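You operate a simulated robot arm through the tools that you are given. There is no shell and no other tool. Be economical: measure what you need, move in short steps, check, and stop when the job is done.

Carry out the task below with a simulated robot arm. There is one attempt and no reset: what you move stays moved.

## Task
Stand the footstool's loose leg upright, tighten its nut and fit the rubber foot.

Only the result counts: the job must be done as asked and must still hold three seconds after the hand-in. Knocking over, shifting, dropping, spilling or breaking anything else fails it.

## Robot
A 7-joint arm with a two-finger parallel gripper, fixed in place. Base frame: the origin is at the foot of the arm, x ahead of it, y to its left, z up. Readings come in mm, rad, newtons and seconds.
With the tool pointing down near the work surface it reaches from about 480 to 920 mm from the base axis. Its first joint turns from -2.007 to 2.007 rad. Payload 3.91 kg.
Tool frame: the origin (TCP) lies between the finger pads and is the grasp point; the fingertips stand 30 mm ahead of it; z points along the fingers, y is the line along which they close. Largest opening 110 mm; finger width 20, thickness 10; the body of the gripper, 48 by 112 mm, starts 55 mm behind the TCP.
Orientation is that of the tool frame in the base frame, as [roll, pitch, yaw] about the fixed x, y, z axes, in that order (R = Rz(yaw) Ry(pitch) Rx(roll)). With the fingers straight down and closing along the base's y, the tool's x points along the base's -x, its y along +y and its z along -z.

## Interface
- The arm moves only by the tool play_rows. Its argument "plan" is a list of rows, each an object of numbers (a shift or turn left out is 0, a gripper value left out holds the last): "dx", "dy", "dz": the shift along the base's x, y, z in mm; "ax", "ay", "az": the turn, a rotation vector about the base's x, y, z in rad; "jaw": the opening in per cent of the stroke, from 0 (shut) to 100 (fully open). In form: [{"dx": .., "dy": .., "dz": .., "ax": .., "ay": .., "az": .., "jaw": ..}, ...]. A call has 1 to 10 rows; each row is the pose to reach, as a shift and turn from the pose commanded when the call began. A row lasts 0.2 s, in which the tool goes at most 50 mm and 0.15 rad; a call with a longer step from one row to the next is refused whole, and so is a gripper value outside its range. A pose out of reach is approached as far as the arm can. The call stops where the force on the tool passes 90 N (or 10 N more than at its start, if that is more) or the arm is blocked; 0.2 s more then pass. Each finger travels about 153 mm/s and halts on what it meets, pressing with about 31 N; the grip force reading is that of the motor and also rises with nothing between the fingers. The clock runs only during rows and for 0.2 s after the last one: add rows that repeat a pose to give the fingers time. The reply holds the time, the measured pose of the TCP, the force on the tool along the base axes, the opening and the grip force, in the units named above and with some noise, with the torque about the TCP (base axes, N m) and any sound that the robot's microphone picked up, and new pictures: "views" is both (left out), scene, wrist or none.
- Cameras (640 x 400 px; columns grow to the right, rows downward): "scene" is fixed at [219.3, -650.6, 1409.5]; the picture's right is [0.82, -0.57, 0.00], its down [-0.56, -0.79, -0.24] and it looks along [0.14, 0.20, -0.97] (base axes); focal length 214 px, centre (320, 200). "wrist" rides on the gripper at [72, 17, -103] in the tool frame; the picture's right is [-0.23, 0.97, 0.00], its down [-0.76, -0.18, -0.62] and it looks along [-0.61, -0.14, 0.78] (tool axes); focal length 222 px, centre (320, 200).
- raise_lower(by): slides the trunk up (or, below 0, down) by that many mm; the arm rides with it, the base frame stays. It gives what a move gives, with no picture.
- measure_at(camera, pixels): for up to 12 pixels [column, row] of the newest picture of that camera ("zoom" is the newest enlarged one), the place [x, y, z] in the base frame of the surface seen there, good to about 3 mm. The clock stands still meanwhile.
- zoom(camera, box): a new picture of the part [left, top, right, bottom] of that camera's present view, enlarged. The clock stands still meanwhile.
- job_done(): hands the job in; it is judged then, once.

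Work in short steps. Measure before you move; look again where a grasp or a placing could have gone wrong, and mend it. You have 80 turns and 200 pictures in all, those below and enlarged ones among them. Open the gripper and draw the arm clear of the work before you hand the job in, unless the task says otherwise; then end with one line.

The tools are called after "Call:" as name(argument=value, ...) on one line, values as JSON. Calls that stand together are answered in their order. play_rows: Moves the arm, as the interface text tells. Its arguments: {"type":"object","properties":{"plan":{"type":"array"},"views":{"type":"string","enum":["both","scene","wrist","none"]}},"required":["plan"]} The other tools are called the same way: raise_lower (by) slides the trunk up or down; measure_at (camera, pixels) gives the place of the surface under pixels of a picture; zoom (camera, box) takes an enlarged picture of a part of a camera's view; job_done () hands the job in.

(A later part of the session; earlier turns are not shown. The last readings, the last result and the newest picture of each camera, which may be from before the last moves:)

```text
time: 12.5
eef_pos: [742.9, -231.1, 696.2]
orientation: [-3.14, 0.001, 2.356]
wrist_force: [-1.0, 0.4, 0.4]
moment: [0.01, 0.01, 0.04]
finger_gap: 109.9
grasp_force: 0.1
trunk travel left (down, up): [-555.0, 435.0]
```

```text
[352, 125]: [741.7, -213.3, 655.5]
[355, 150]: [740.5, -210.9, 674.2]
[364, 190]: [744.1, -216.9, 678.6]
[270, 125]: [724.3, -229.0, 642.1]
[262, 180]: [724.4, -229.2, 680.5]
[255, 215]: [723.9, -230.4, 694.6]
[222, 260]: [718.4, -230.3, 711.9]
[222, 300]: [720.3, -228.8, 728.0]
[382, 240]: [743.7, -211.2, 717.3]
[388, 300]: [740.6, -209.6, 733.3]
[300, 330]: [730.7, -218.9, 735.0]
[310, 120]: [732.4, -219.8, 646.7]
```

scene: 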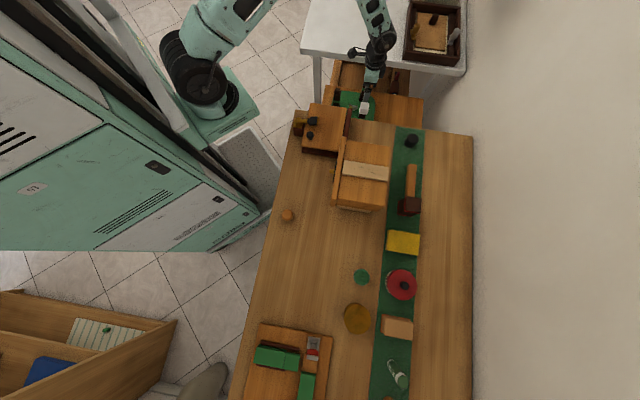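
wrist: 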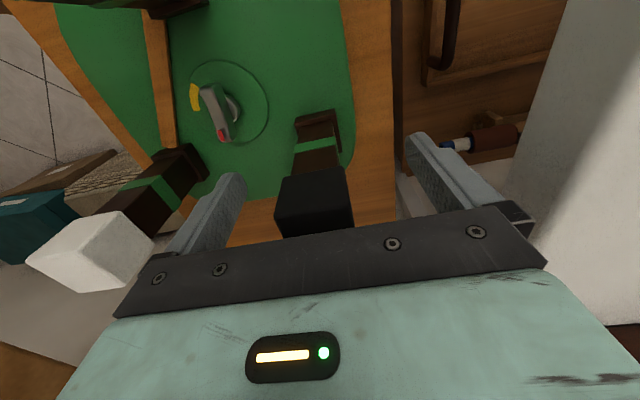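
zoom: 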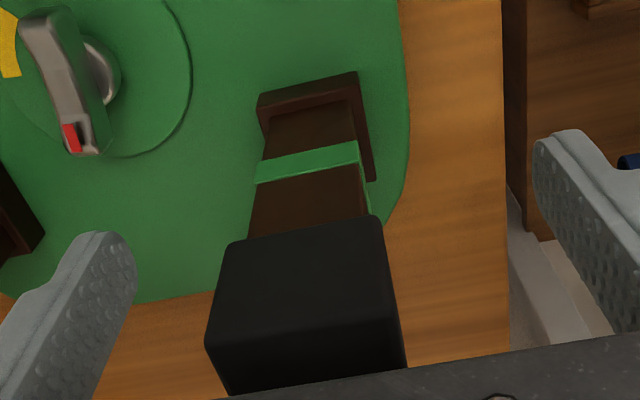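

The leg holds: shaft edges are at constant offset from z 642 to 695, cap centred above it – upright within about 1°. I rise straight up and look at the nut.

Call:
play_rows(plan=[{"dz": 40}, {"dz": 80}, {"dz": 120}, {"dz": 120}], views="wrist")

Call:
zoom(camera="wrist", box=[220, 30, 300, 110])

Call:
zoom(camera="scene", box=[335, 75, 383, 120])

```text
time: 13.5
eef_pos: [741.3, -231.9, 817.7]
orientation: [-3.141, 0.001, 2.356]
wrist_force: [0.9, -0.7, 0.6]
moment: [-0.03, 0.0, 0.0]
finger_gap: 109.9
grasp_force: 0.0
trunk travel left (down, up): [-555.0, 435.0]
```

wrist: 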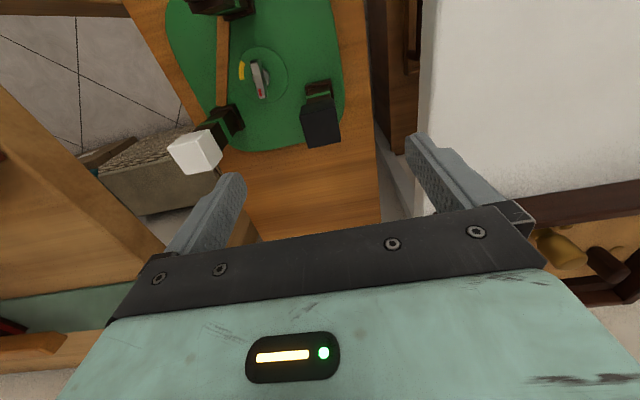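

```text
5.00 times, centred on (260, 70) of wrist
```

zoom: 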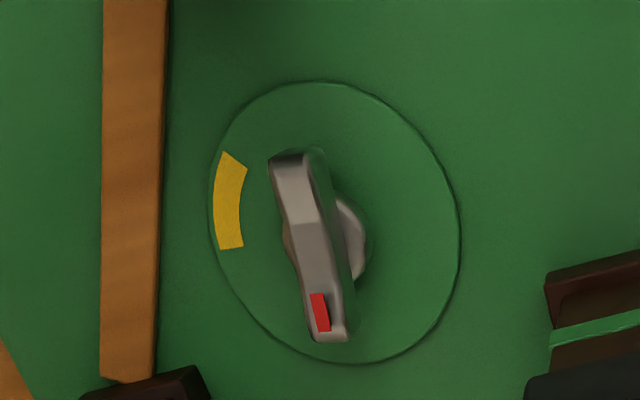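

```text
8.89 times, centred on (359, 98) of scene
```

zoom: 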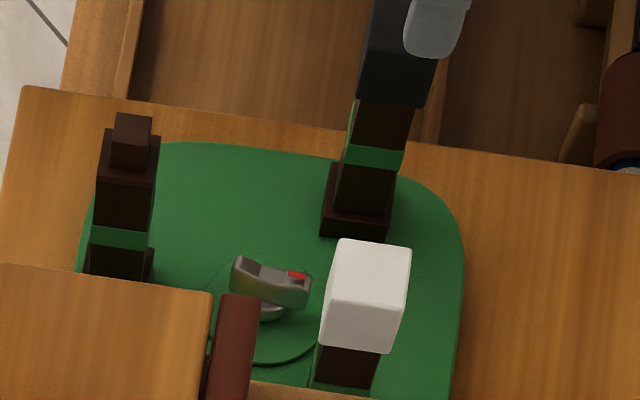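

I measure the disk rim, bar corners and the yellow arc to get the nut's centre and angles.

Call:
zoom(camera="wrist", box=[220, 30, 300, 110])

Call:
measure_at(camera="zoom", pixels=[[214, 200], [455, 225], [310, 88], [370, 358], [290, 170], [322, 325], [305, 240], [320, 310], [230, 158], [232, 244], [228, 200], [275, 165]])

Call:
measure_at(camera="scene", pixels=[[351.3, 97], [355, 99], [358, 98.2], [364, 108], [361, 105], [363, 112]])

```text
5.00 times, centred on (260, 70) of wrist
```

zoom: 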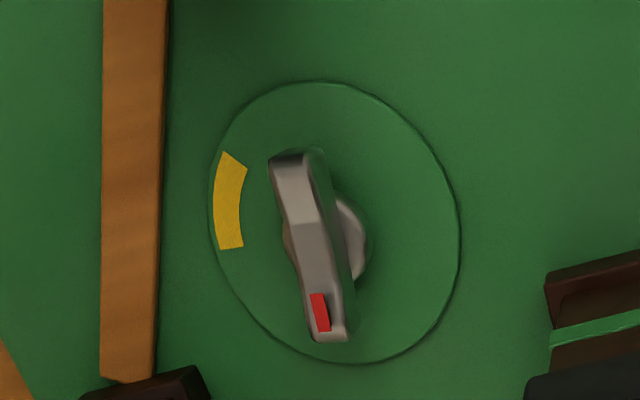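

```text
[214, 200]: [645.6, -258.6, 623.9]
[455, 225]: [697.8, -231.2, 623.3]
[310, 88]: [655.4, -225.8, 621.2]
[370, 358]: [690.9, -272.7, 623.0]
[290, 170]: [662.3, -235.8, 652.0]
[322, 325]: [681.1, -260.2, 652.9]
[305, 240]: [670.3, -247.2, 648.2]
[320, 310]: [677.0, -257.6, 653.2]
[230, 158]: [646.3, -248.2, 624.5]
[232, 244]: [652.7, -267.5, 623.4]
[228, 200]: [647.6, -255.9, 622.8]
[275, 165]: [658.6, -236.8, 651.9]
```

```text
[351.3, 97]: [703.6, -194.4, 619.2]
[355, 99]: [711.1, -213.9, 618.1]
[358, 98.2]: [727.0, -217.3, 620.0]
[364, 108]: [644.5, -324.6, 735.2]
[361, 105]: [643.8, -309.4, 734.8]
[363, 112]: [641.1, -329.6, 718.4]
```

Nut centre ≈(672,-247), red tip at −55°, yellow arc centred ≈ −156°, so it turns ~100° clockwise. The gripper body would hit the caps if twisting around, so I'll push the bar's red end with shut fingers, tool y along 135° (clear between B and C); first turn and move above the start.

Call:
play_rows(plan=[{"dx": -8, "dy": -3, "az": 0.145, "jaw": 0}, {"dx": -16, "dy": -7, "az": 0.29, "jaw": 0}, {"dx": -24, "dy": -11, "az": 0.435, "jaw": 0}, {"dx": -32, "dy": -15, "az": 0.58, "jaw": 0}, {"dx": -41, "dy": -20, "az": 0.725, "jaw": 0}, {"dx": -41, "dy": -20, "az": 0.87, "jaw": 0}, {"dx": -41, "dy": -20, "az": 1.015, "jaw": 0}, {"dx": -41, "dy": -20, "az": 1.16, "jaw": 0}, {"dx": -41, "dy": -20, "az": 1.305, "jaw": 0}, {"dx": -41, "dy": -20, "az": 1.45, "jaw": 0}], views="none")

Call:
play_rows(plan=[{"az": 0.121, "dz": -30}, {"az": 0.121, "dz": -60}, {"az": 0.121, "dz": -60}], views="both")

Call:
zoom(camera="wrist", box=[220, 80, 460, 240])

```text
time: 15.7
eef_pos: [701.4, -250.1, 816.5]
orientation: [-3.141, 0.003, -2.475]
wrist_force: [0.2, 0.3, 0.9]
moment: [0.02, 0.0, 0.02]
finger_gap: 0.0
grasp_force: 31.1
trunk travel left (down, up): [-555.0, 435.0]
```

```text
time: 16.5
eef_pos: [700.9, -249.0, 755.4]
orientation: [-3.141, 0.001, -2.357]
wrist_force: [-0.1, -0.2, 0.5]
moment: [-0.03, 0.0, 0.02]
finger_gap: 0.0
grasp_force: 31.3
trunk travel left (down, up): [-555.0, 435.0]
```

scene: 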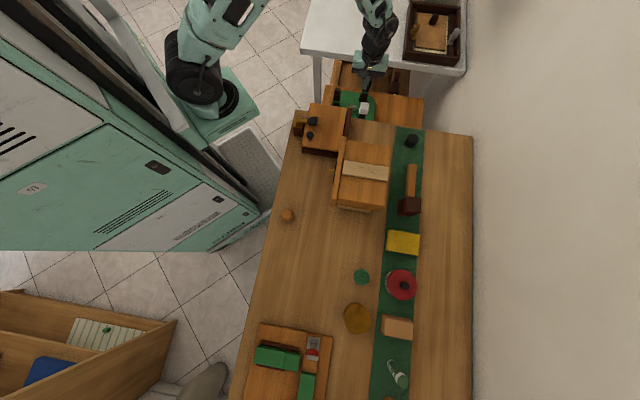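
wrist: 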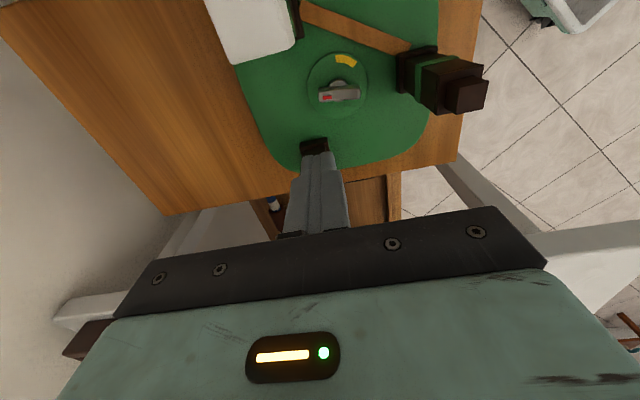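

```text
2.50 times, centred on (340, 160) of wrist
```

zoom: 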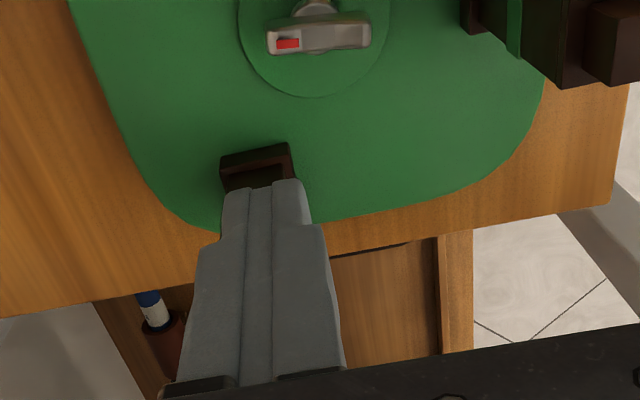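

Shut fingers are above the start point, body axis between B and C. I descend to TCP z≈673 (tips 643, just beside the bar's red end).

Call:
play_rows(plan=[{"dx": -1, "dy": -3, "dz": -30}, {"dx": -1, "dy": -3, "dz": -55}, {"dx": -1, "dy": -3, "dz": -70}, {"dx": -1, "dy": -3, "dz": -82}, {"dx": -1, "dy": -3, "dz": -82}], views="wrist")

Call:
zoom(camera="wrist", box=[220, 80, 460, 240])

Call:
zoom(camera="scene", box=[335, 75, 383, 120])

```text
time: 17.7
eef_pos: [700.4, -253.1, 677.5]
orientation: [-3.138, 0.003, -2.356]
wrist_force: [-4.6, 1.6, 27.1]
moment: [0.43, -0.99, 0.14]
finger_gap: 0.1
grasp_force: 31.3
trunk travel left (down, up): [-555.0, 435.0]
```

wrist: 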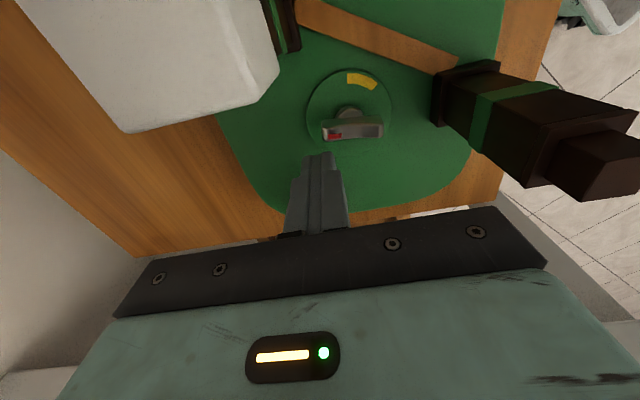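

```text
2.50 times, centred on (340, 160) of wrist
```

zoom: 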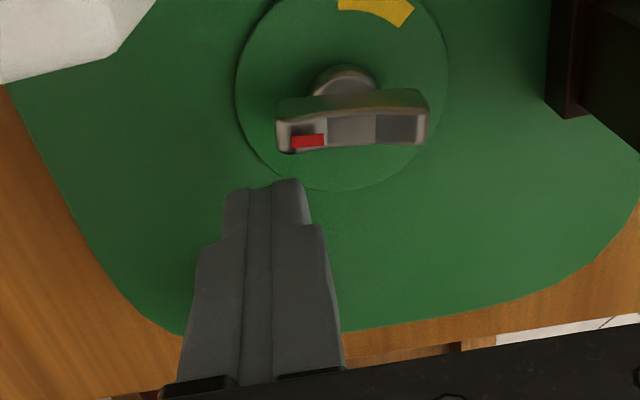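

```text
8.89 times, centred on (359, 98) of scene
```

zoom: 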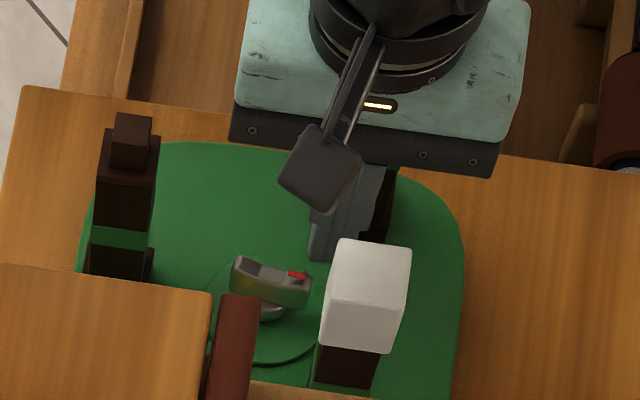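

Force +27 N in z: the moment puts the contact at about (737,-237) – the gripper body is resting on C's cap, wider there than I allowed. I back straight up and check leg C.

Call:
play_rows(plan=[{"dz": 12}, {"dz": 40}, {"dz": 80}, {"dz": 80}], views="both")

Call:
zoom(camera="scene", box=[335, 75, 383, 120])

Call:
zoom(camera="wrist", box=[220, 80, 420, 200])

```text
time: 18.7
eef_pos: [699.9, -254.1, 755.0]
orientation: [-3.141, 0.001, -2.356]
wrist_force: [1.0, -0.6, -0.7]
moment: [0.03, 0.0, -0.02]
finger_gap: 0.1
grasp_force: 30.7
trunk travel left (down, up): [-555.0, 435.0]
```

scene: 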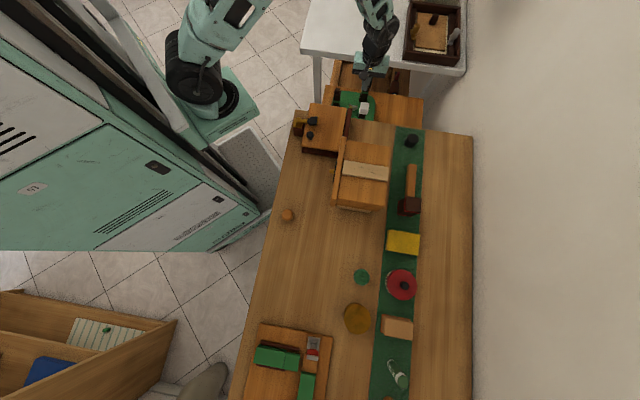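
wrist: 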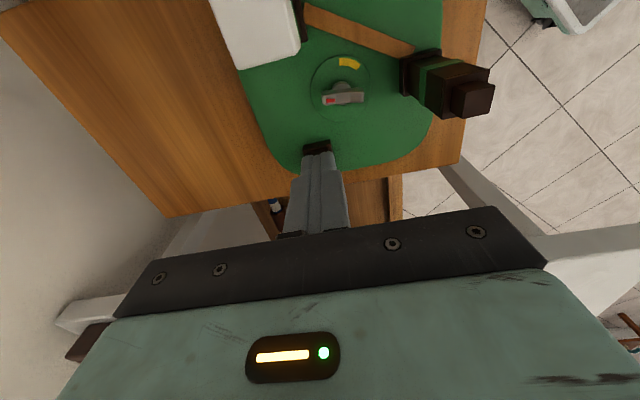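

```text
8.89 times, centred on (359, 98) of scene
```

zoom: 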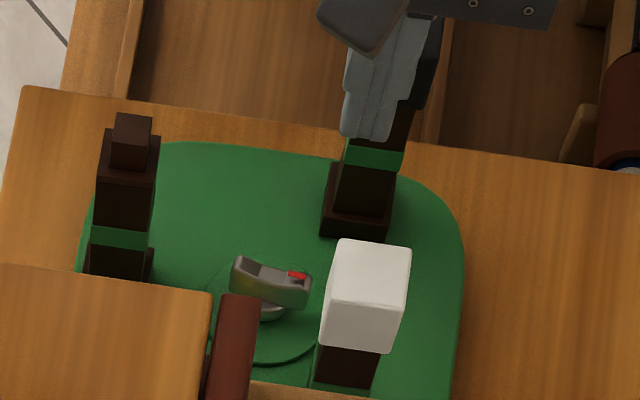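

```text
3.20 times, centred on (320, 140) of wrist
```

zoom: 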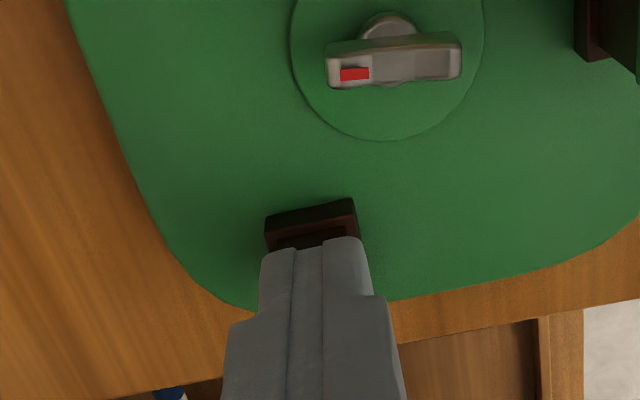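

C is hidden behind the fingers, so before tightening I move aside to verify it is still upright.

Call:
play_rows(plan=[{"dz": 40}, {"dz": 80}, {"dx": -30, "dy": -20, "dz": 85}, {"dx": -60, "dy": -40, "dz": 85}, {"dx": -90, "dy": -60, "dz": 85}, {"dx": -90, "dy": -60, "dz": 85}], views="wrist")

Call:
zoom(camera="wrist", box=[280, 40, 440, 160])

Call:
zoom(camera="scene", box=[335, 65, 383, 110])

```text
time: 20.1
eef_pos: [610.1, -315.1, 840.0]
orientation: [-3.142, 0.001, -2.357]
wrist_force: [0.1, -0.4, -0.1]
moment: [0.01, 0.04, 0.02]
finger_gap: 0.0
grasp_force: 31.1
trunk travel left (down, up): [-555.0, 435.0]
```

wrist: 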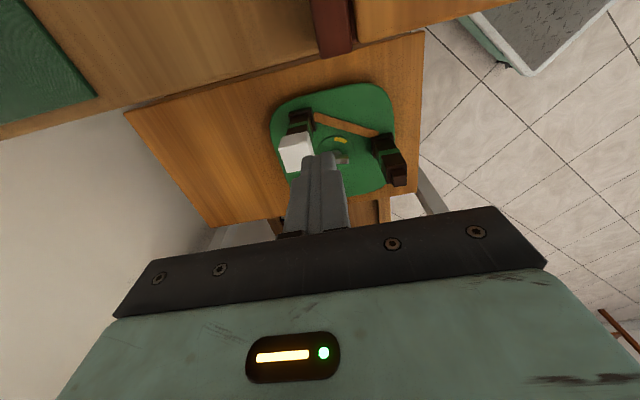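

```text
3.33 times, centred on (360, 100) of wrist
```

zoom: 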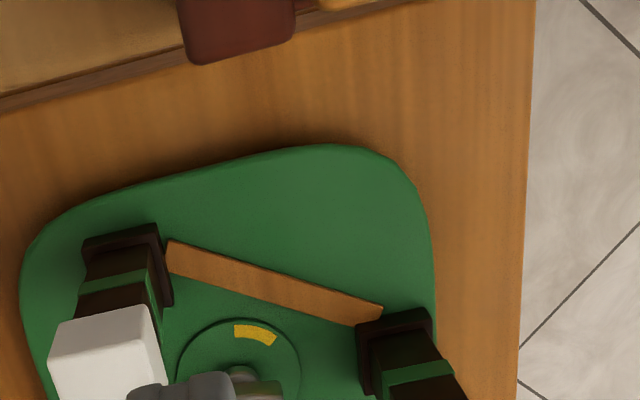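

```text
8.89 times, centred on (359, 88) of scene
```

zoom: 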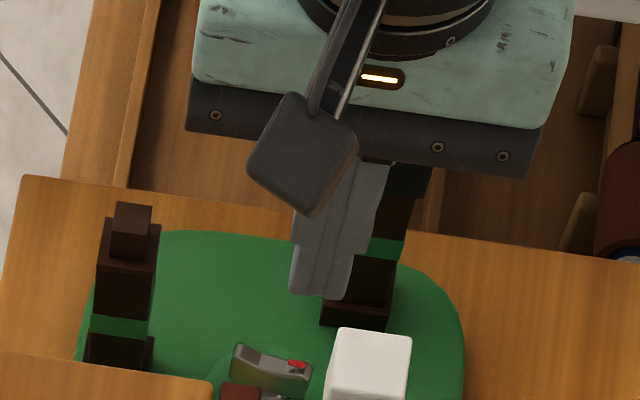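

Still occluding; I shift the arm farther aside and look with both cameras.

Call:
play_rows(plan=[{"dz": 40}, {"dx": -30, "dz": 70}, {"dx": -70, "dz": 90}, {"dx": -110, "dz": 100}, {"dx": -125, "dy": 30, "dz": 105}, {"dx": -125, "dy": 30, "dz": 105}], views="both")

Call:
zoom(camera="scene", box=[335, 65, 383, 110])

```text
time: 21.5
eef_pos: [484.5, -284.1, 943.3]
orientation: [3.141, 0.001, -2.356]
wrist_force: [-0.3, -0.5, -0.7]
moment: [0.01, 0.03, -0.04]
finger_gap: 0.2
grasp_force: 30.8
trunk travel left (down, up): [-555.0, 435.0]
```

scene: 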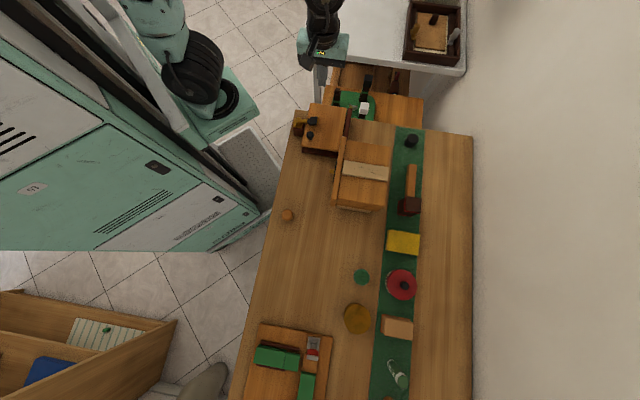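
wrist: 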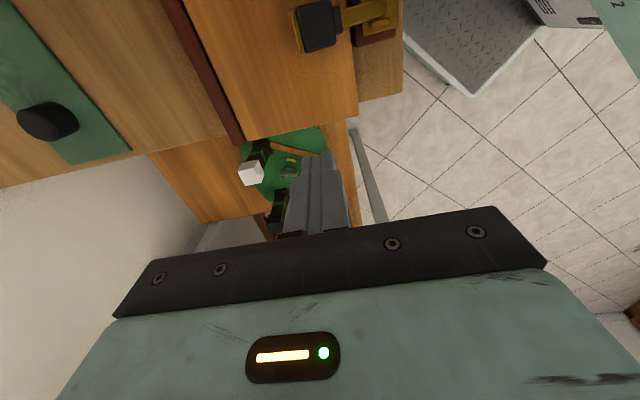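

```text
8.89 times, centred on (359, 88) of scene
```

zoom: 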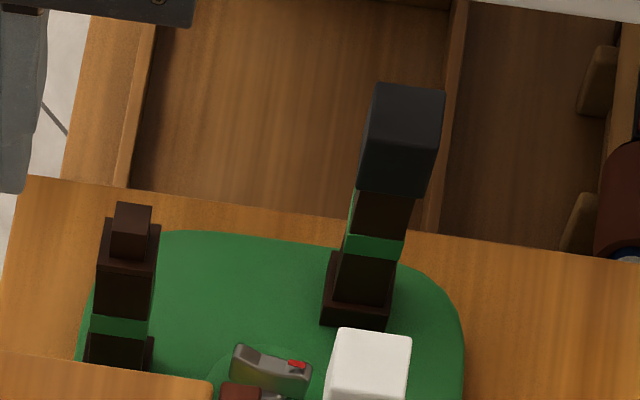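

C is visible; I measure along its edges and cap from the scene view to verify verticality.

Call:
measure_at(camera="zoom", pixels=[[392, 290], [396, 265], [404, 235], [410, 205], [343, 275], [350, 230], [356, 195], [372, 105], [442, 110], [408, 115], [408, 90], [365, 280]])

```text
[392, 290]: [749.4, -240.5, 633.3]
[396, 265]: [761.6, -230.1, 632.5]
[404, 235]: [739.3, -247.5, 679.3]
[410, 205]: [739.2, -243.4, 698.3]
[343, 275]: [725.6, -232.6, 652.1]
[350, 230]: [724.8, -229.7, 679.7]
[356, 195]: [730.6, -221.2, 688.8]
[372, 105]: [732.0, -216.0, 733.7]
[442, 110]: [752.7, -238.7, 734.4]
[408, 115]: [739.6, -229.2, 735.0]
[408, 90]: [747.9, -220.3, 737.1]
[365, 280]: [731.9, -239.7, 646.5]
```

C is still upright (cap top centre ≈(742,-228), base (741,-230)). Now I go back over the nut, then tilt the tool 0.2 rad about the 135° axis so its body stays centred between the caps while the tip sits beside the bar.

Call:
play_rows(plan=[{"dx": 45, "dy": 6}, {"dx": 90, "dy": 12, "dz": -5}, {"dx": 134, "dy": 18, "dz": -20}, {"dx": 170, "dy": 24, "dz": -50}, {"dx": 195, "dy": 28, "dz": -85}, {"dx": 211, "dy": 28, "dz": -113}, {"dx": 211, "dy": 28, "dz": -113}], views="none")

Call:
play_rows(plan=[{"ax": 0.07, "ay": -0.07, "dz": -20}, {"ax": 0.141, "ay": -0.141, "dz": -50}, {"ax": 0.141, "ay": -0.141, "dz": -80}, {"ax": 0.141, "ay": -0.141, "dz": -80}], views="wrist")

```text
time: 23.1
eef_pos: [693.9, -255.4, 829.0]
orientation: [-3.141, 0.001, -2.355]
wrist_force: [0.5, -0.1, -0.4]
moment: [-0.03, 0.01, -0.01]
finger_gap: 0.1
grasp_force: 30.5
trunk travel left (down, up): [-555.0, 435.0]
```

```text
time: 24.1
eef_pos: [694.7, -254.7, 750.1]
orientation: [3.141, 0.202, -2.358]
wrist_force: [0.6, -0.4, -0.3]
moment: [0.0, -0.01, 0.01]
finger_gap: 0.0
grasp_force: 30.9
trunk travel left (down, up): [-555.0, 435.0]
```

wrist: 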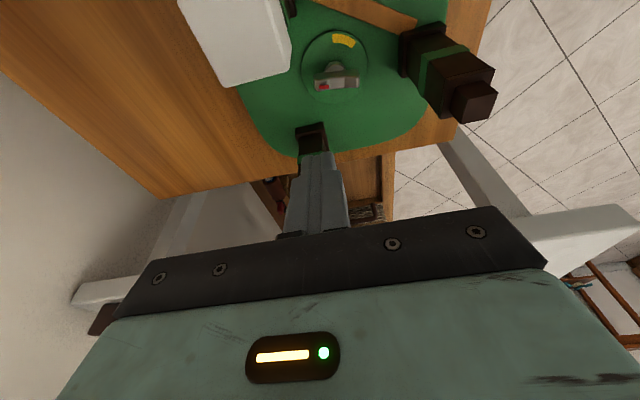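

Tilt is in place, but the camera housing would be low near B; I ease the tilt to 0.13 and descend slowly in steps.

Call:
play_rows(plan=[{"ax": -0.05, "ay": 0.05, "dx": 2.5, "dz": -30}, {"ax": -0.05, "ay": 0.05, "dx": 2.5, "dz": -55}, {"ax": -0.05, "ay": 0.05, "dx": 2.5, "dz": -68}, {"ax": -0.05, "ay": 0.05, "dx": 2.5, "dz": -76}, {"ax": -0.05, "ay": 0.05, "dx": 2.5, "dz": -76}], views="both")

Call:
zoom(camera="wrist", box=[260, 60, 420, 180])

Call:
zoom(camera="scene", box=[335, 65, 383, 110])

```text
time: 25.3
eef_pos: [698.3, -254.1, 675.4]
orientation: [-3.141, 0.129, -2.357]
wrist_force: [0.6, 0.3, 0.2]
moment: [0.0, 0.01, -0.01]
finger_gap: 0.1
grasp_force: 30.4
trunk travel left (down, up): [-555.0, 435.0]
```

scene: 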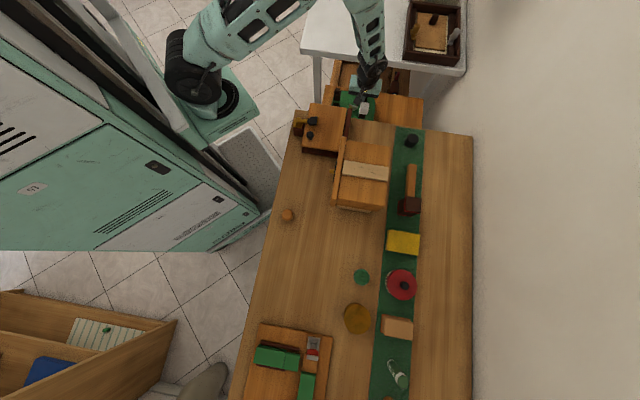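
wrist: 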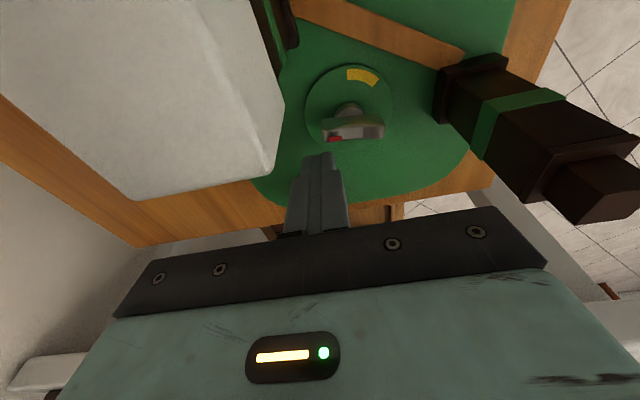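

```text
3.33 times, centred on (340, 120) of wrist
```

zoom: 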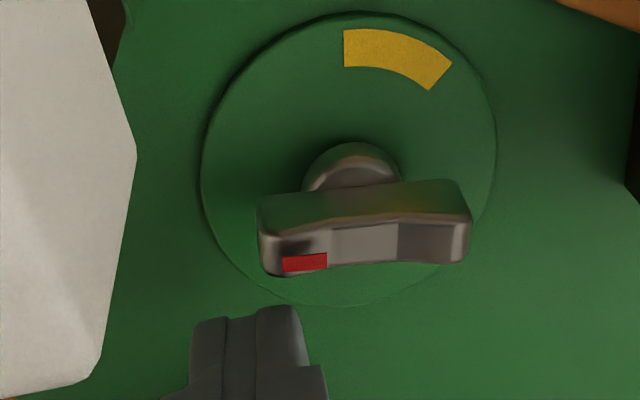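

```text
8.89 times, centred on (359, 88) of scene
```

zoom: 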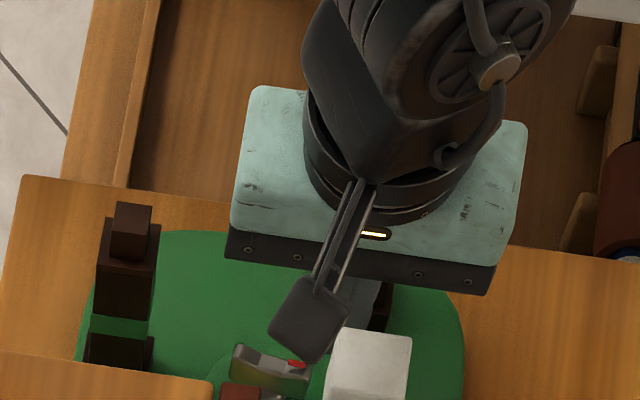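

No contact force, tip sits beside the red end with about 7 mm overlap of the bar. I begin the push toward −45° (through the first ~15°) and check.

Call:
play_rows(plan=[{"dz": -2}, {"dx": -4.3, "dy": -2.9, "dz": -2}, {"dx": -6.6, "dy": -5.4, "dz": -2}, {"dx": -8.5, "dy": -6.6, "dz": -2}, {"dx": -8.5, "dy": -6.6, "dz": -2}], views="wrist")

Call:
zoom(camera="wrist", box=[260, 60, 420, 180])

```text
time: 26.5
eef_pos: [689.8, -261.8, 674.1]
orientation: [-3.141, 0.131, -2.355]
wrist_force: [0.3, -0.2, -0.9]
moment: [0.01, -0.06, -0.04]
finger_gap: 0.0
grasp_force: 31.4
trunk travel left (down, up): [-555.0, 435.0]
```

wrist: 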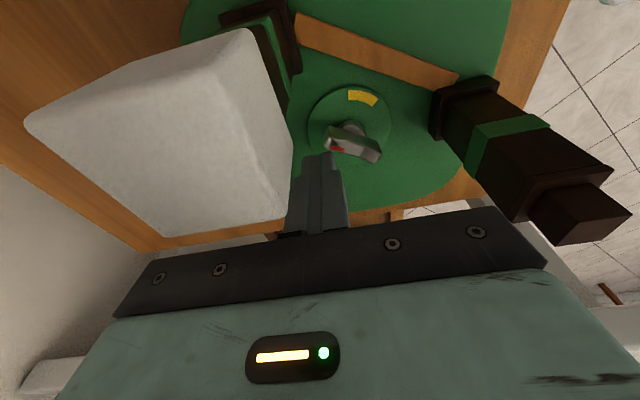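

```text
3.33 times, centred on (340, 120) of wrist
```

zoom: 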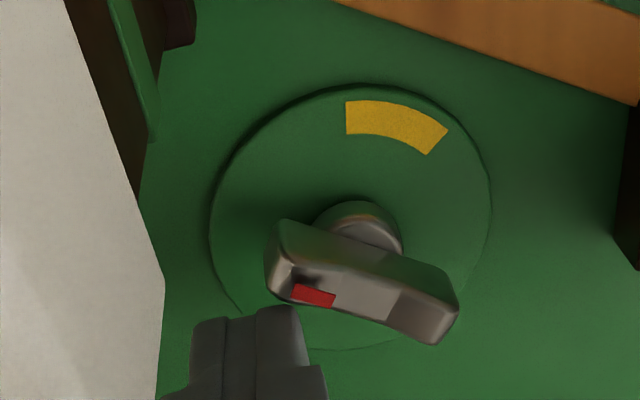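

The bar turned ~25° with almost no force. I continue along the arc.

Call:
play_rows(plan=[{"dx": -2, "dy": -0.8}, {"dx": -4.5, "dy": -1.5}, {"dx": -7, "dy": -1.8}, {"dx": -9, "dy": -1.8}, {"dx": -9, "dy": -1.8}], views="wrist")

Call:
zoom(camera="wrist", box=[260, 60, 420, 180])

```text
time: 27.7
eef_pos: [680.2, -264.1, 672.9]
orientation: [-3.14, 0.131, -2.357]
wrist_force: [1.3, -2.0, 2.4]
moment: [-0.08, -0.02, 0.03]
finger_gap: 0.0
grasp_force: 30.9
trunk travel left (down, up): [-555.0, 435.0]
```

wrist: 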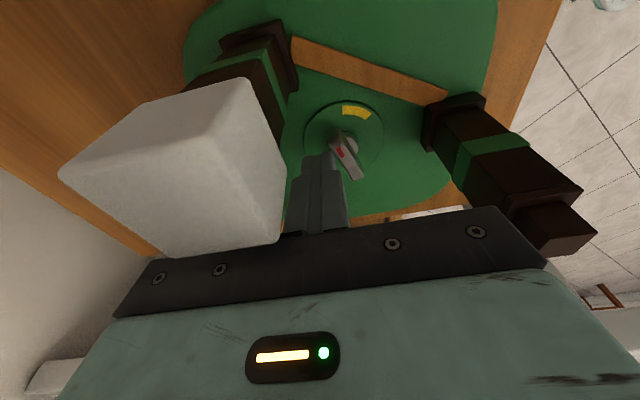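

```text
3.33 times, centred on (340, 120) of wrist
```

zoom: 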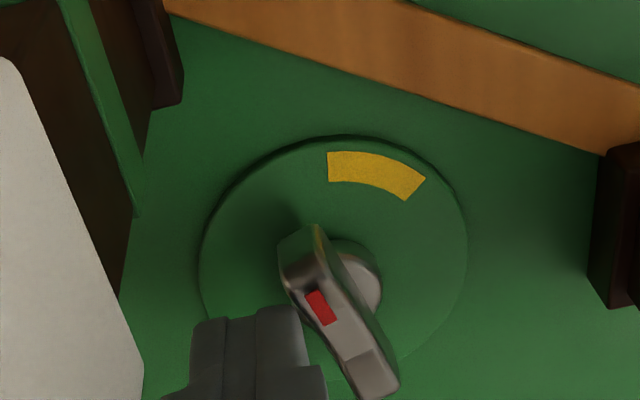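

The bar is now ~40° short of the yellow arc. I lift, tilt the other way (body away from B), and set down on the other side to push the end along +135°.

Call:
play_rows(plan=[{"dx": 1, "dy": -1, "dz": 25}, {"dx": 1, "dy": -1, "dz": 60}, {"ax": -0.09, "ay": 0.09, "dy": -6, "dz": 70}, {"ax": -0.184, "ay": 0.184, "dy": -10.5, "dz": 70}, {"ax": -0.184, "ay": 0.184, "dy": -10.5, "dz": 70}], views="wrist")

Call:
zoom(camera="wrist", box=[240, 40, 440, 180])

```text
time: 28.9
eef_pos: [681.7, -275.0, 744.4]
orientation: [-3.139, -0.131, -2.357]
wrist_force: [-1.0, -0.3, -0.5]
moment: [-0.03, 0.04, -0.01]
finger_gap: 0.0
grasp_force: 31.0
trunk travel left (down, up): [-555.0, 435.0]
```

wrist: 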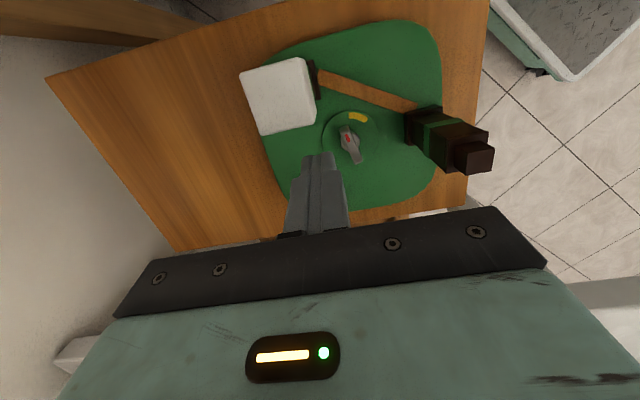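

```text
2.86 times, centred on (340, 110) of wrist
```

zoom: 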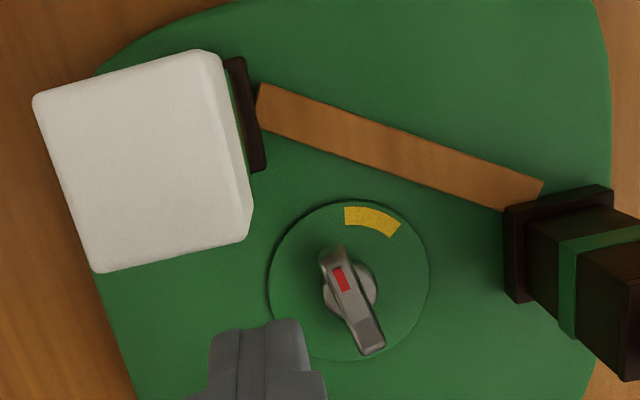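

The bar points up-left with the yellow arc ~40° further clockwise. I lower the tip to the left of the bar's end.

Call:
play_rows(plan=[{"dx": -1, "dz": -35}, {"dx": -1, "dz": -55}, {"dx": -1, "dz": -66}, {"dx": -1, "dz": -71}, {"dx": -1, "dz": -71}], views="wrist")

Call:
zoom(camera="wrist", box=[240, 60, 440, 200])

```text
time: 30.1
eef_pos: [679.9, -274.2, 671.9]
orientation: [-3.141, -0.13, -2.356]
wrist_force: [-0.1, -0.2, 0.1]
moment: [0.04, 0.04, 0.0]
finger_gap: 0.1
grasp_force: 30.8
trunk travel left (down, up): [-555.0, 435.0]
```

wrist: 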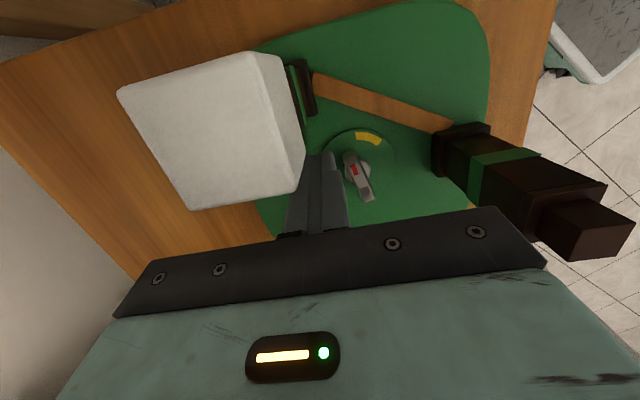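

```text
2.86 times, centred on (340, 130) of wrist
```

zoom: 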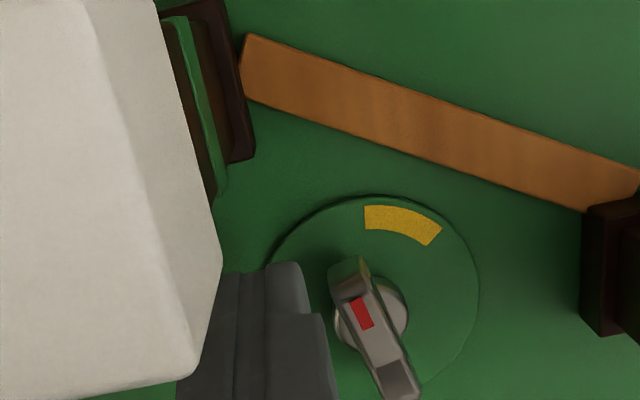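

The tip is left of the bar end, no contact. I push along +135° by 9 mm and check.

Call:
play_rows(plan=[{"dx": -2, "dy": 2}, {"dx": -4, "dy": 4}, {"dx": -6.4, "dy": 6.4}, {"dx": -6.4, "dy": 6.4}], views="wrist")

Call:
zoom(camera="wrist", box=[240, 60, 440, 200])

```text
time: 31.1
eef_pos: [674.0, -268.1, 671.0]
orientation: [-3.141, -0.128, -2.357]
wrist_force: [0.0, -6.0, 0.5]
moment: [-0.15, 0.03, 0.06]
finger_gap: 0.0
grasp_force: 30.9
trunk travel left (down, up): [-555.0, 435.0]
```

wrist: 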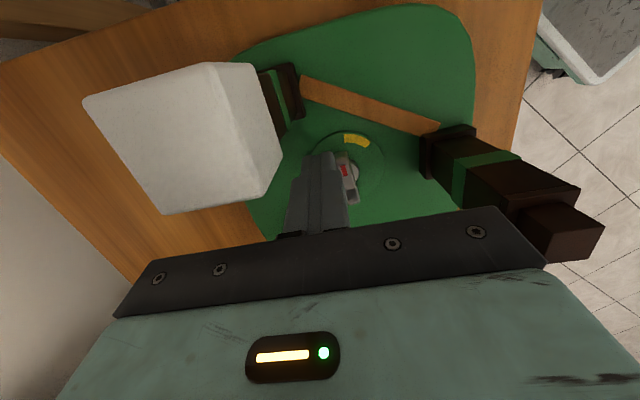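

```text
2.86 times, centred on (340, 130) of wrist
```

zoom: 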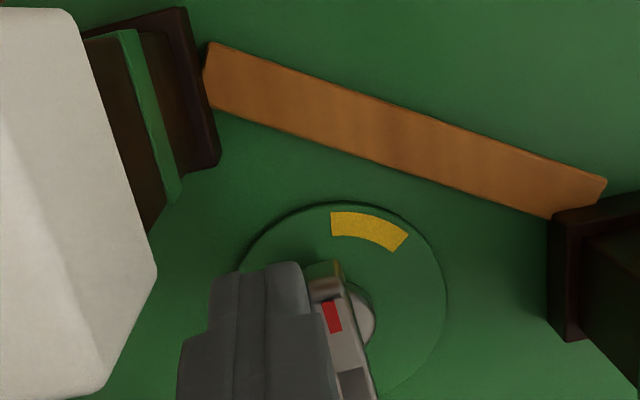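

The bar is almost flush with the finger face, but the finger's inner edge is near the pivot. I back off 2 mm, shift 6 mm outward along the bar with slightly more tilt, then push on.

Call:
play_rows(plan=[{"dx": 1.4, "dy": -1.4}, {"dx": -1.4, "dy": -4.2, "ax": -0.05, "ay": 0.05}, {"dx": -2.8, "dy": -2.8, "ax": -0.05, "ay": 0.05}, {"dx": -4.2, "dy": -1.4, "ax": -0.05, "ay": 0.05}, {"dx": -5.6, "dy": 0, "ax": -0.05, "ay": 0.05}, {"dx": -5.6, "dy": 0, "ax": -0.05, "ay": 0.05}], views="wrist")

Call:
zoom(camera="wrist", box=[240, 60, 440, 200])

```text
time: 32.5
eef_pos: [668.1, -269.2, 672.6]
orientation: [-3.141, -0.2, -2.357]
wrist_force: [2.5, -6.7, -5.0]
moment: [-0.21, -0.1, -0.01]
finger_gap: 0.2
grasp_force: 31.4
trunk travel left (down, up): [-555.0, 435.0]
```

wrist: 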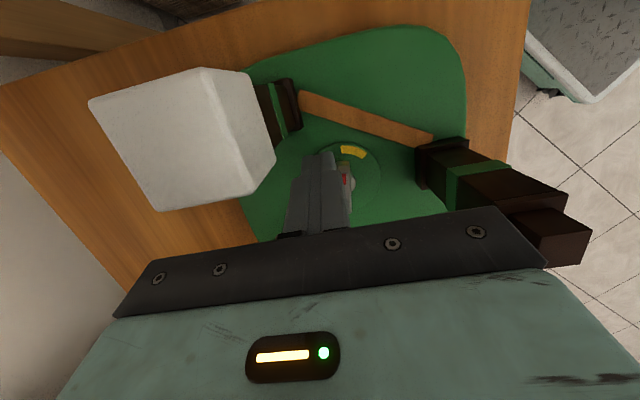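

```text
2.86 times, centred on (340, 130) of wrist
```

zoom: 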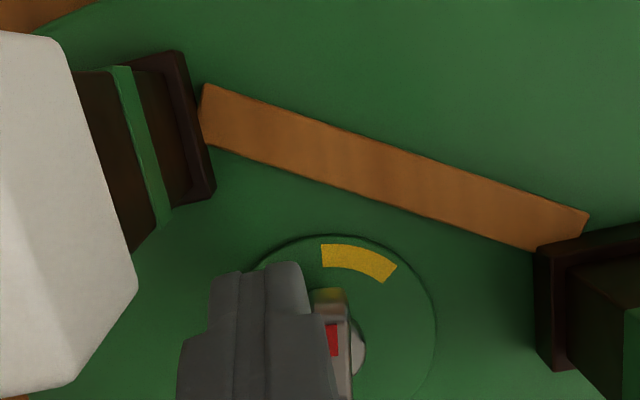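

Bar now points nearly at the arc's left edge. I push 4 mm further.

Call:
play_rows(plan=[{"dx": -1.4, "dy": 1.4}, {"dx": -2.8, "dy": 2.8}, {"dx": -2.8, "dy": 2.8}], views="wrist")

Call:
zoom(camera="wrist", box=[280, 80, 400, 180])

```text
time: 33.3
eef_pos: [664.8, -266.2, 673.0]
orientation: [-3.141, -0.201, -2.357]
wrist_force: [-0.5, -8.7, 3.7]
moment: [-0.15, 0.04, 0.06]
finger_gap: 0.2
grasp_force: 31.0
trunk travel left (down, up): [-555.0, 435.0]
```

wrist: 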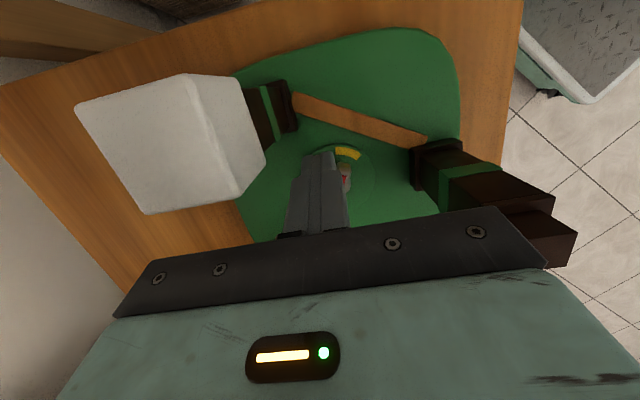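

```text
4.00 times, centred on (340, 130) of wrist
```

zoom: 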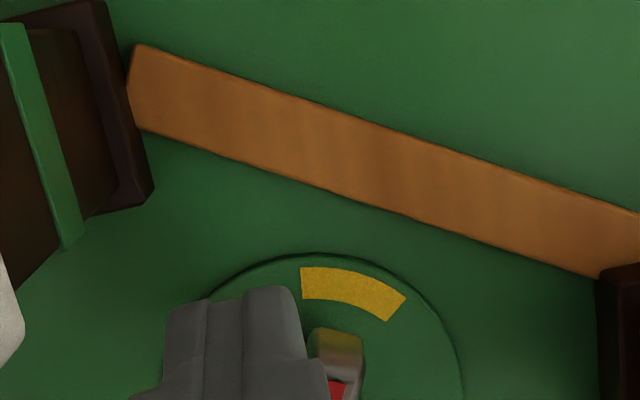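

The view is cramped, so I back off slightly and lift to read the bar's angle.

Call:
play_rows(plan=[{"dx": 2, "dy": -2}, {"dx": 2, "dy": -2, "dz": 35}, {"dx": 2, "dy": -2, "dz": 75}, {"dx": 2, "dy": -2, "dz": 75}], views="wrist")

Call:
zoom(camera="wrist", box=[280, 60, 420, 180])

Call:
zoom(camera="scene", box=[335, 75, 383, 120])

```text
time: 34.3
eef_pos: [667.6, -266.5, 746.5]
orientation: [-3.141, -0.202, -2.355]
wrist_force: [-0.2, 0.3, 0.3]
moment: [-0.01, 0.0, 0.0]
finger_gap: 0.1
grasp_force: 31.5
trunk travel left (down, up): [-555.0, 435.0]
```

wrist: 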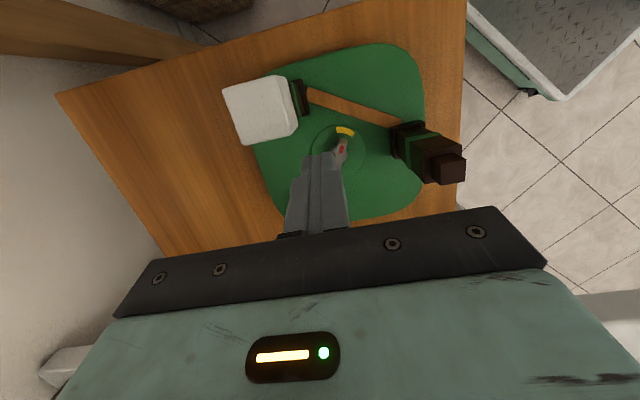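

```text
3.33 times, centred on (350, 120) of wrist
```

zoom: 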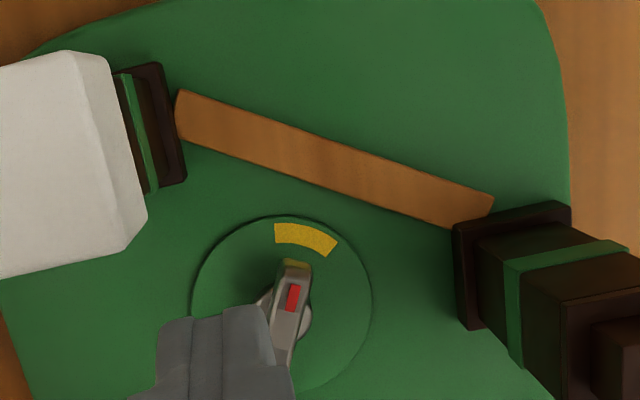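

```text
8.89 times, centred on (359, 98) of scene
```

zoom: 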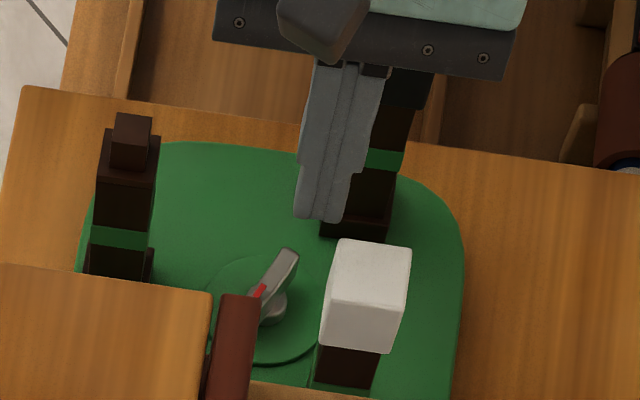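

The bar now points into the yellow arc; I measure both to get angles.

Call:
zoom(camera="wrist", box=[310, 110, 374, 165])

Call:
measure_at(camera="wrist", pixels=[[342.3, 141], [342.3, 146], [340, 153], [338, 160], [336.5, 166], [336, 127.5], [342, 130], [350, 134.5]])

Call:
measure_at(camera="scene", pixels=[[355.5, 104.5], [354, 107], [352.5, 108.8], [351.8, 109.8]])

```text
7.27 times, centred on (342, 138) of wrist
```

zoom: 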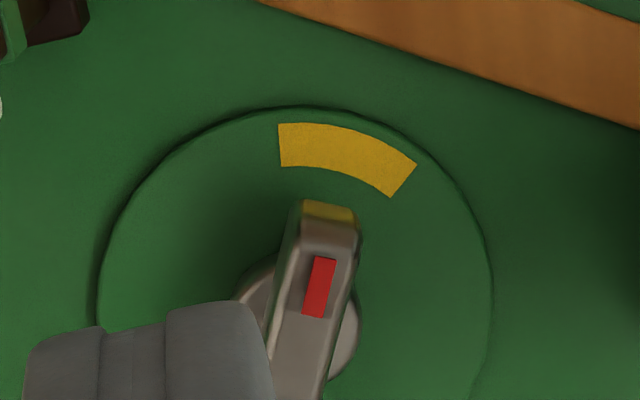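

```text
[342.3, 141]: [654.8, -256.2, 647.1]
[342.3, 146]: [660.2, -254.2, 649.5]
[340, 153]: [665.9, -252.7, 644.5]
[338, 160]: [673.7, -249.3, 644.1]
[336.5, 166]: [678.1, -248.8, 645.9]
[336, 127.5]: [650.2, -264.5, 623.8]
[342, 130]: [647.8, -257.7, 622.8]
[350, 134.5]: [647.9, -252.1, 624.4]
```

```text
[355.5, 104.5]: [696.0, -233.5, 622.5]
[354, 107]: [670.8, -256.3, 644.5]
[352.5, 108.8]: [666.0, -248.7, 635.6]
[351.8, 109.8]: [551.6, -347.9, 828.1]
```

The bar lies inside the arc but ~8° short of its middle. I go down at the same place and push about 2.5 mm further than before, then lift.

Call:
play_rows(plan=[{"dx": 0.5, "dy": -2.5, "dz": -40}, {"dx": 0.5, "dy": -2.5, "dz": -65}, {"dx": 0.5, "dy": -2.5, "dz": -74}, {"dx": -2, "dy": 0, "dz": -74}, {"dx": -4.8, "dy": 2.6, "dz": -74}, {"dx": -4.8, "dy": 2.6, "dz": -74}, {"dx": -1, "dy": -1.5, "dz": -70}, {"dx": -1, "dy": -1.5, "dz": -30}, {"dx": -1, "dy": -1.5, "dz": 10}, {"dx": -1, "dy": -1.5, "dz": 50}], views="wrist")

Call:
zoom(camera="wrist", box=[310, 100, 390, 165])

```text
time: 36.5
eef_pos: [664.4, -269.4, 798.2]
orientation: [3.14, -0.2, -2.355]
wrist_force: [-0.6, 1.0, 1.3]
moment: [-0.01, 0.0, 0.0]
finger_gap: 0.0
grasp_force: 31.4
trunk travel left (down, up): [-555.0, 435.0]
```

wrist: 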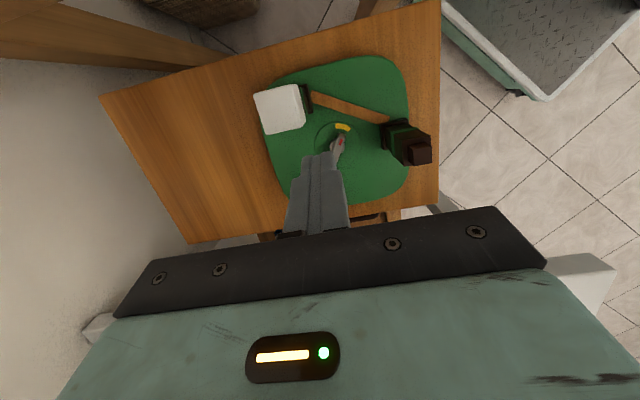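

```text
6.15 times, centred on (350, 132) of wrist
```

zoom: 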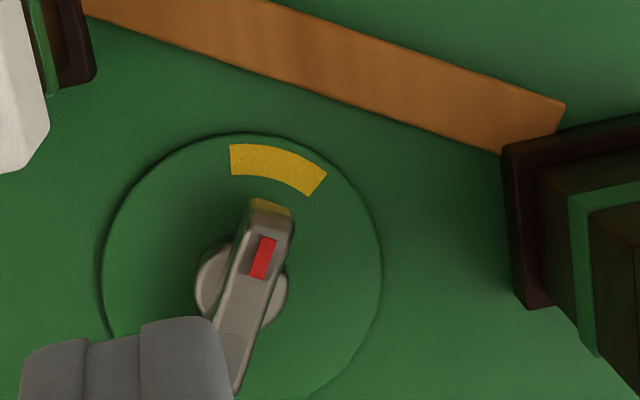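

The red tip points at the middle of the arc: nut tightened. Next I lift, level the tool and turn it back to nominal yaw on the way to the black foot.

Call:
play_rows(plan=[{"dz": 40, "ax": 0.07, "ay": -0.07}, {"dz": 80, "ax": 0.141, "ay": -0.141}, {"dz": 100, "ax": 0.141, "ay": -0.141}], views="none")

Call:
play_rows(plan=[{"dy": -40, "az": -0.14}, {"dx": -5, "dy": -80, "az": -0.28}, {"dx": -10, "dy": -120, "az": -0.42}, {"dx": -15, "dy": -150, "az": -0.56}, {"dx": -15, "dy": -180, "az": -0.7}, {"dx": -15, "dy": -180, "az": -0.785}, {"dx": -15, "dy": -180, "az": -0.785, "jaw": 60}, {"dx": -15, "dy": -180, "az": -0.785, "jaw": 60}], views="both")

Call:
zoom(camera="scene", box=[335, 65, 383, 110])

```text
time: 37.3
eef_pos: [667.2, -268.5, 896.1]
orientation: [-3.141, -0.001, -2.356]
wrist_force: [0.1, 0.7, -0.1]
moment: [0.01, 0.01, -0.03]
finger_gap: 0.1
grasp_force: 31.0
trunk travel left (down, up): [-555.0, 435.0]
```

```text
time: 39.1
eef_pos: [651.1, -448.8, 897.8]
orientation: [3.142, -0.001, 3.141]
wrist_force: [-0.8, 0.0, 0.7]
moment: [-0.01, 0.03, 0.01]
finger_gap: 66.3
grasp_force: 0.0
trunk travel left (down, up): [-555.0, 435.0]
```

scene: 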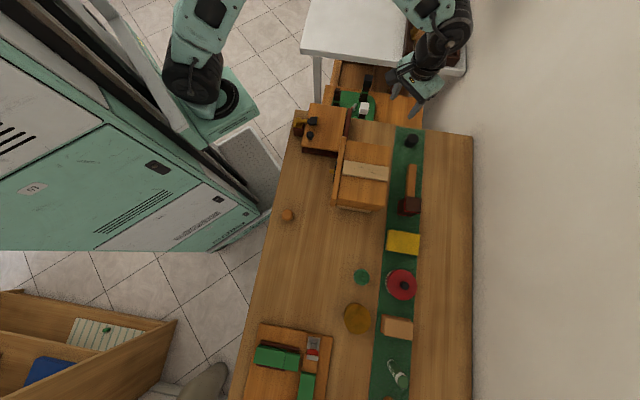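
wrist: 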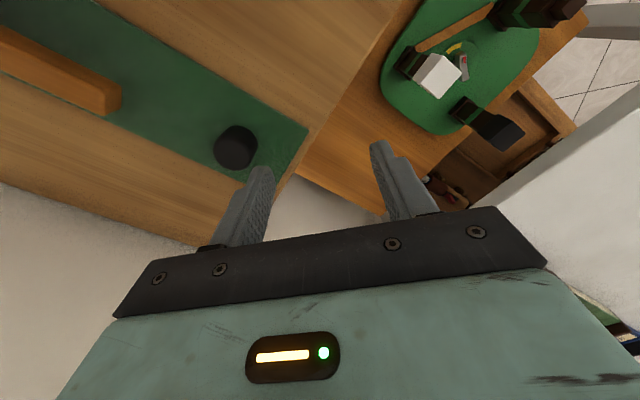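

```text
8.89 times, centred on (359, 88) of scene
```

zoom: 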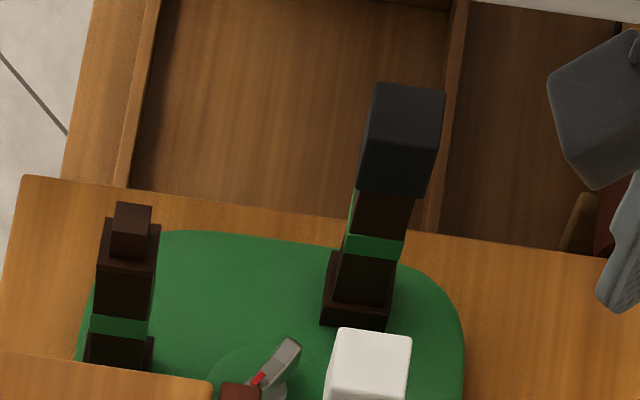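

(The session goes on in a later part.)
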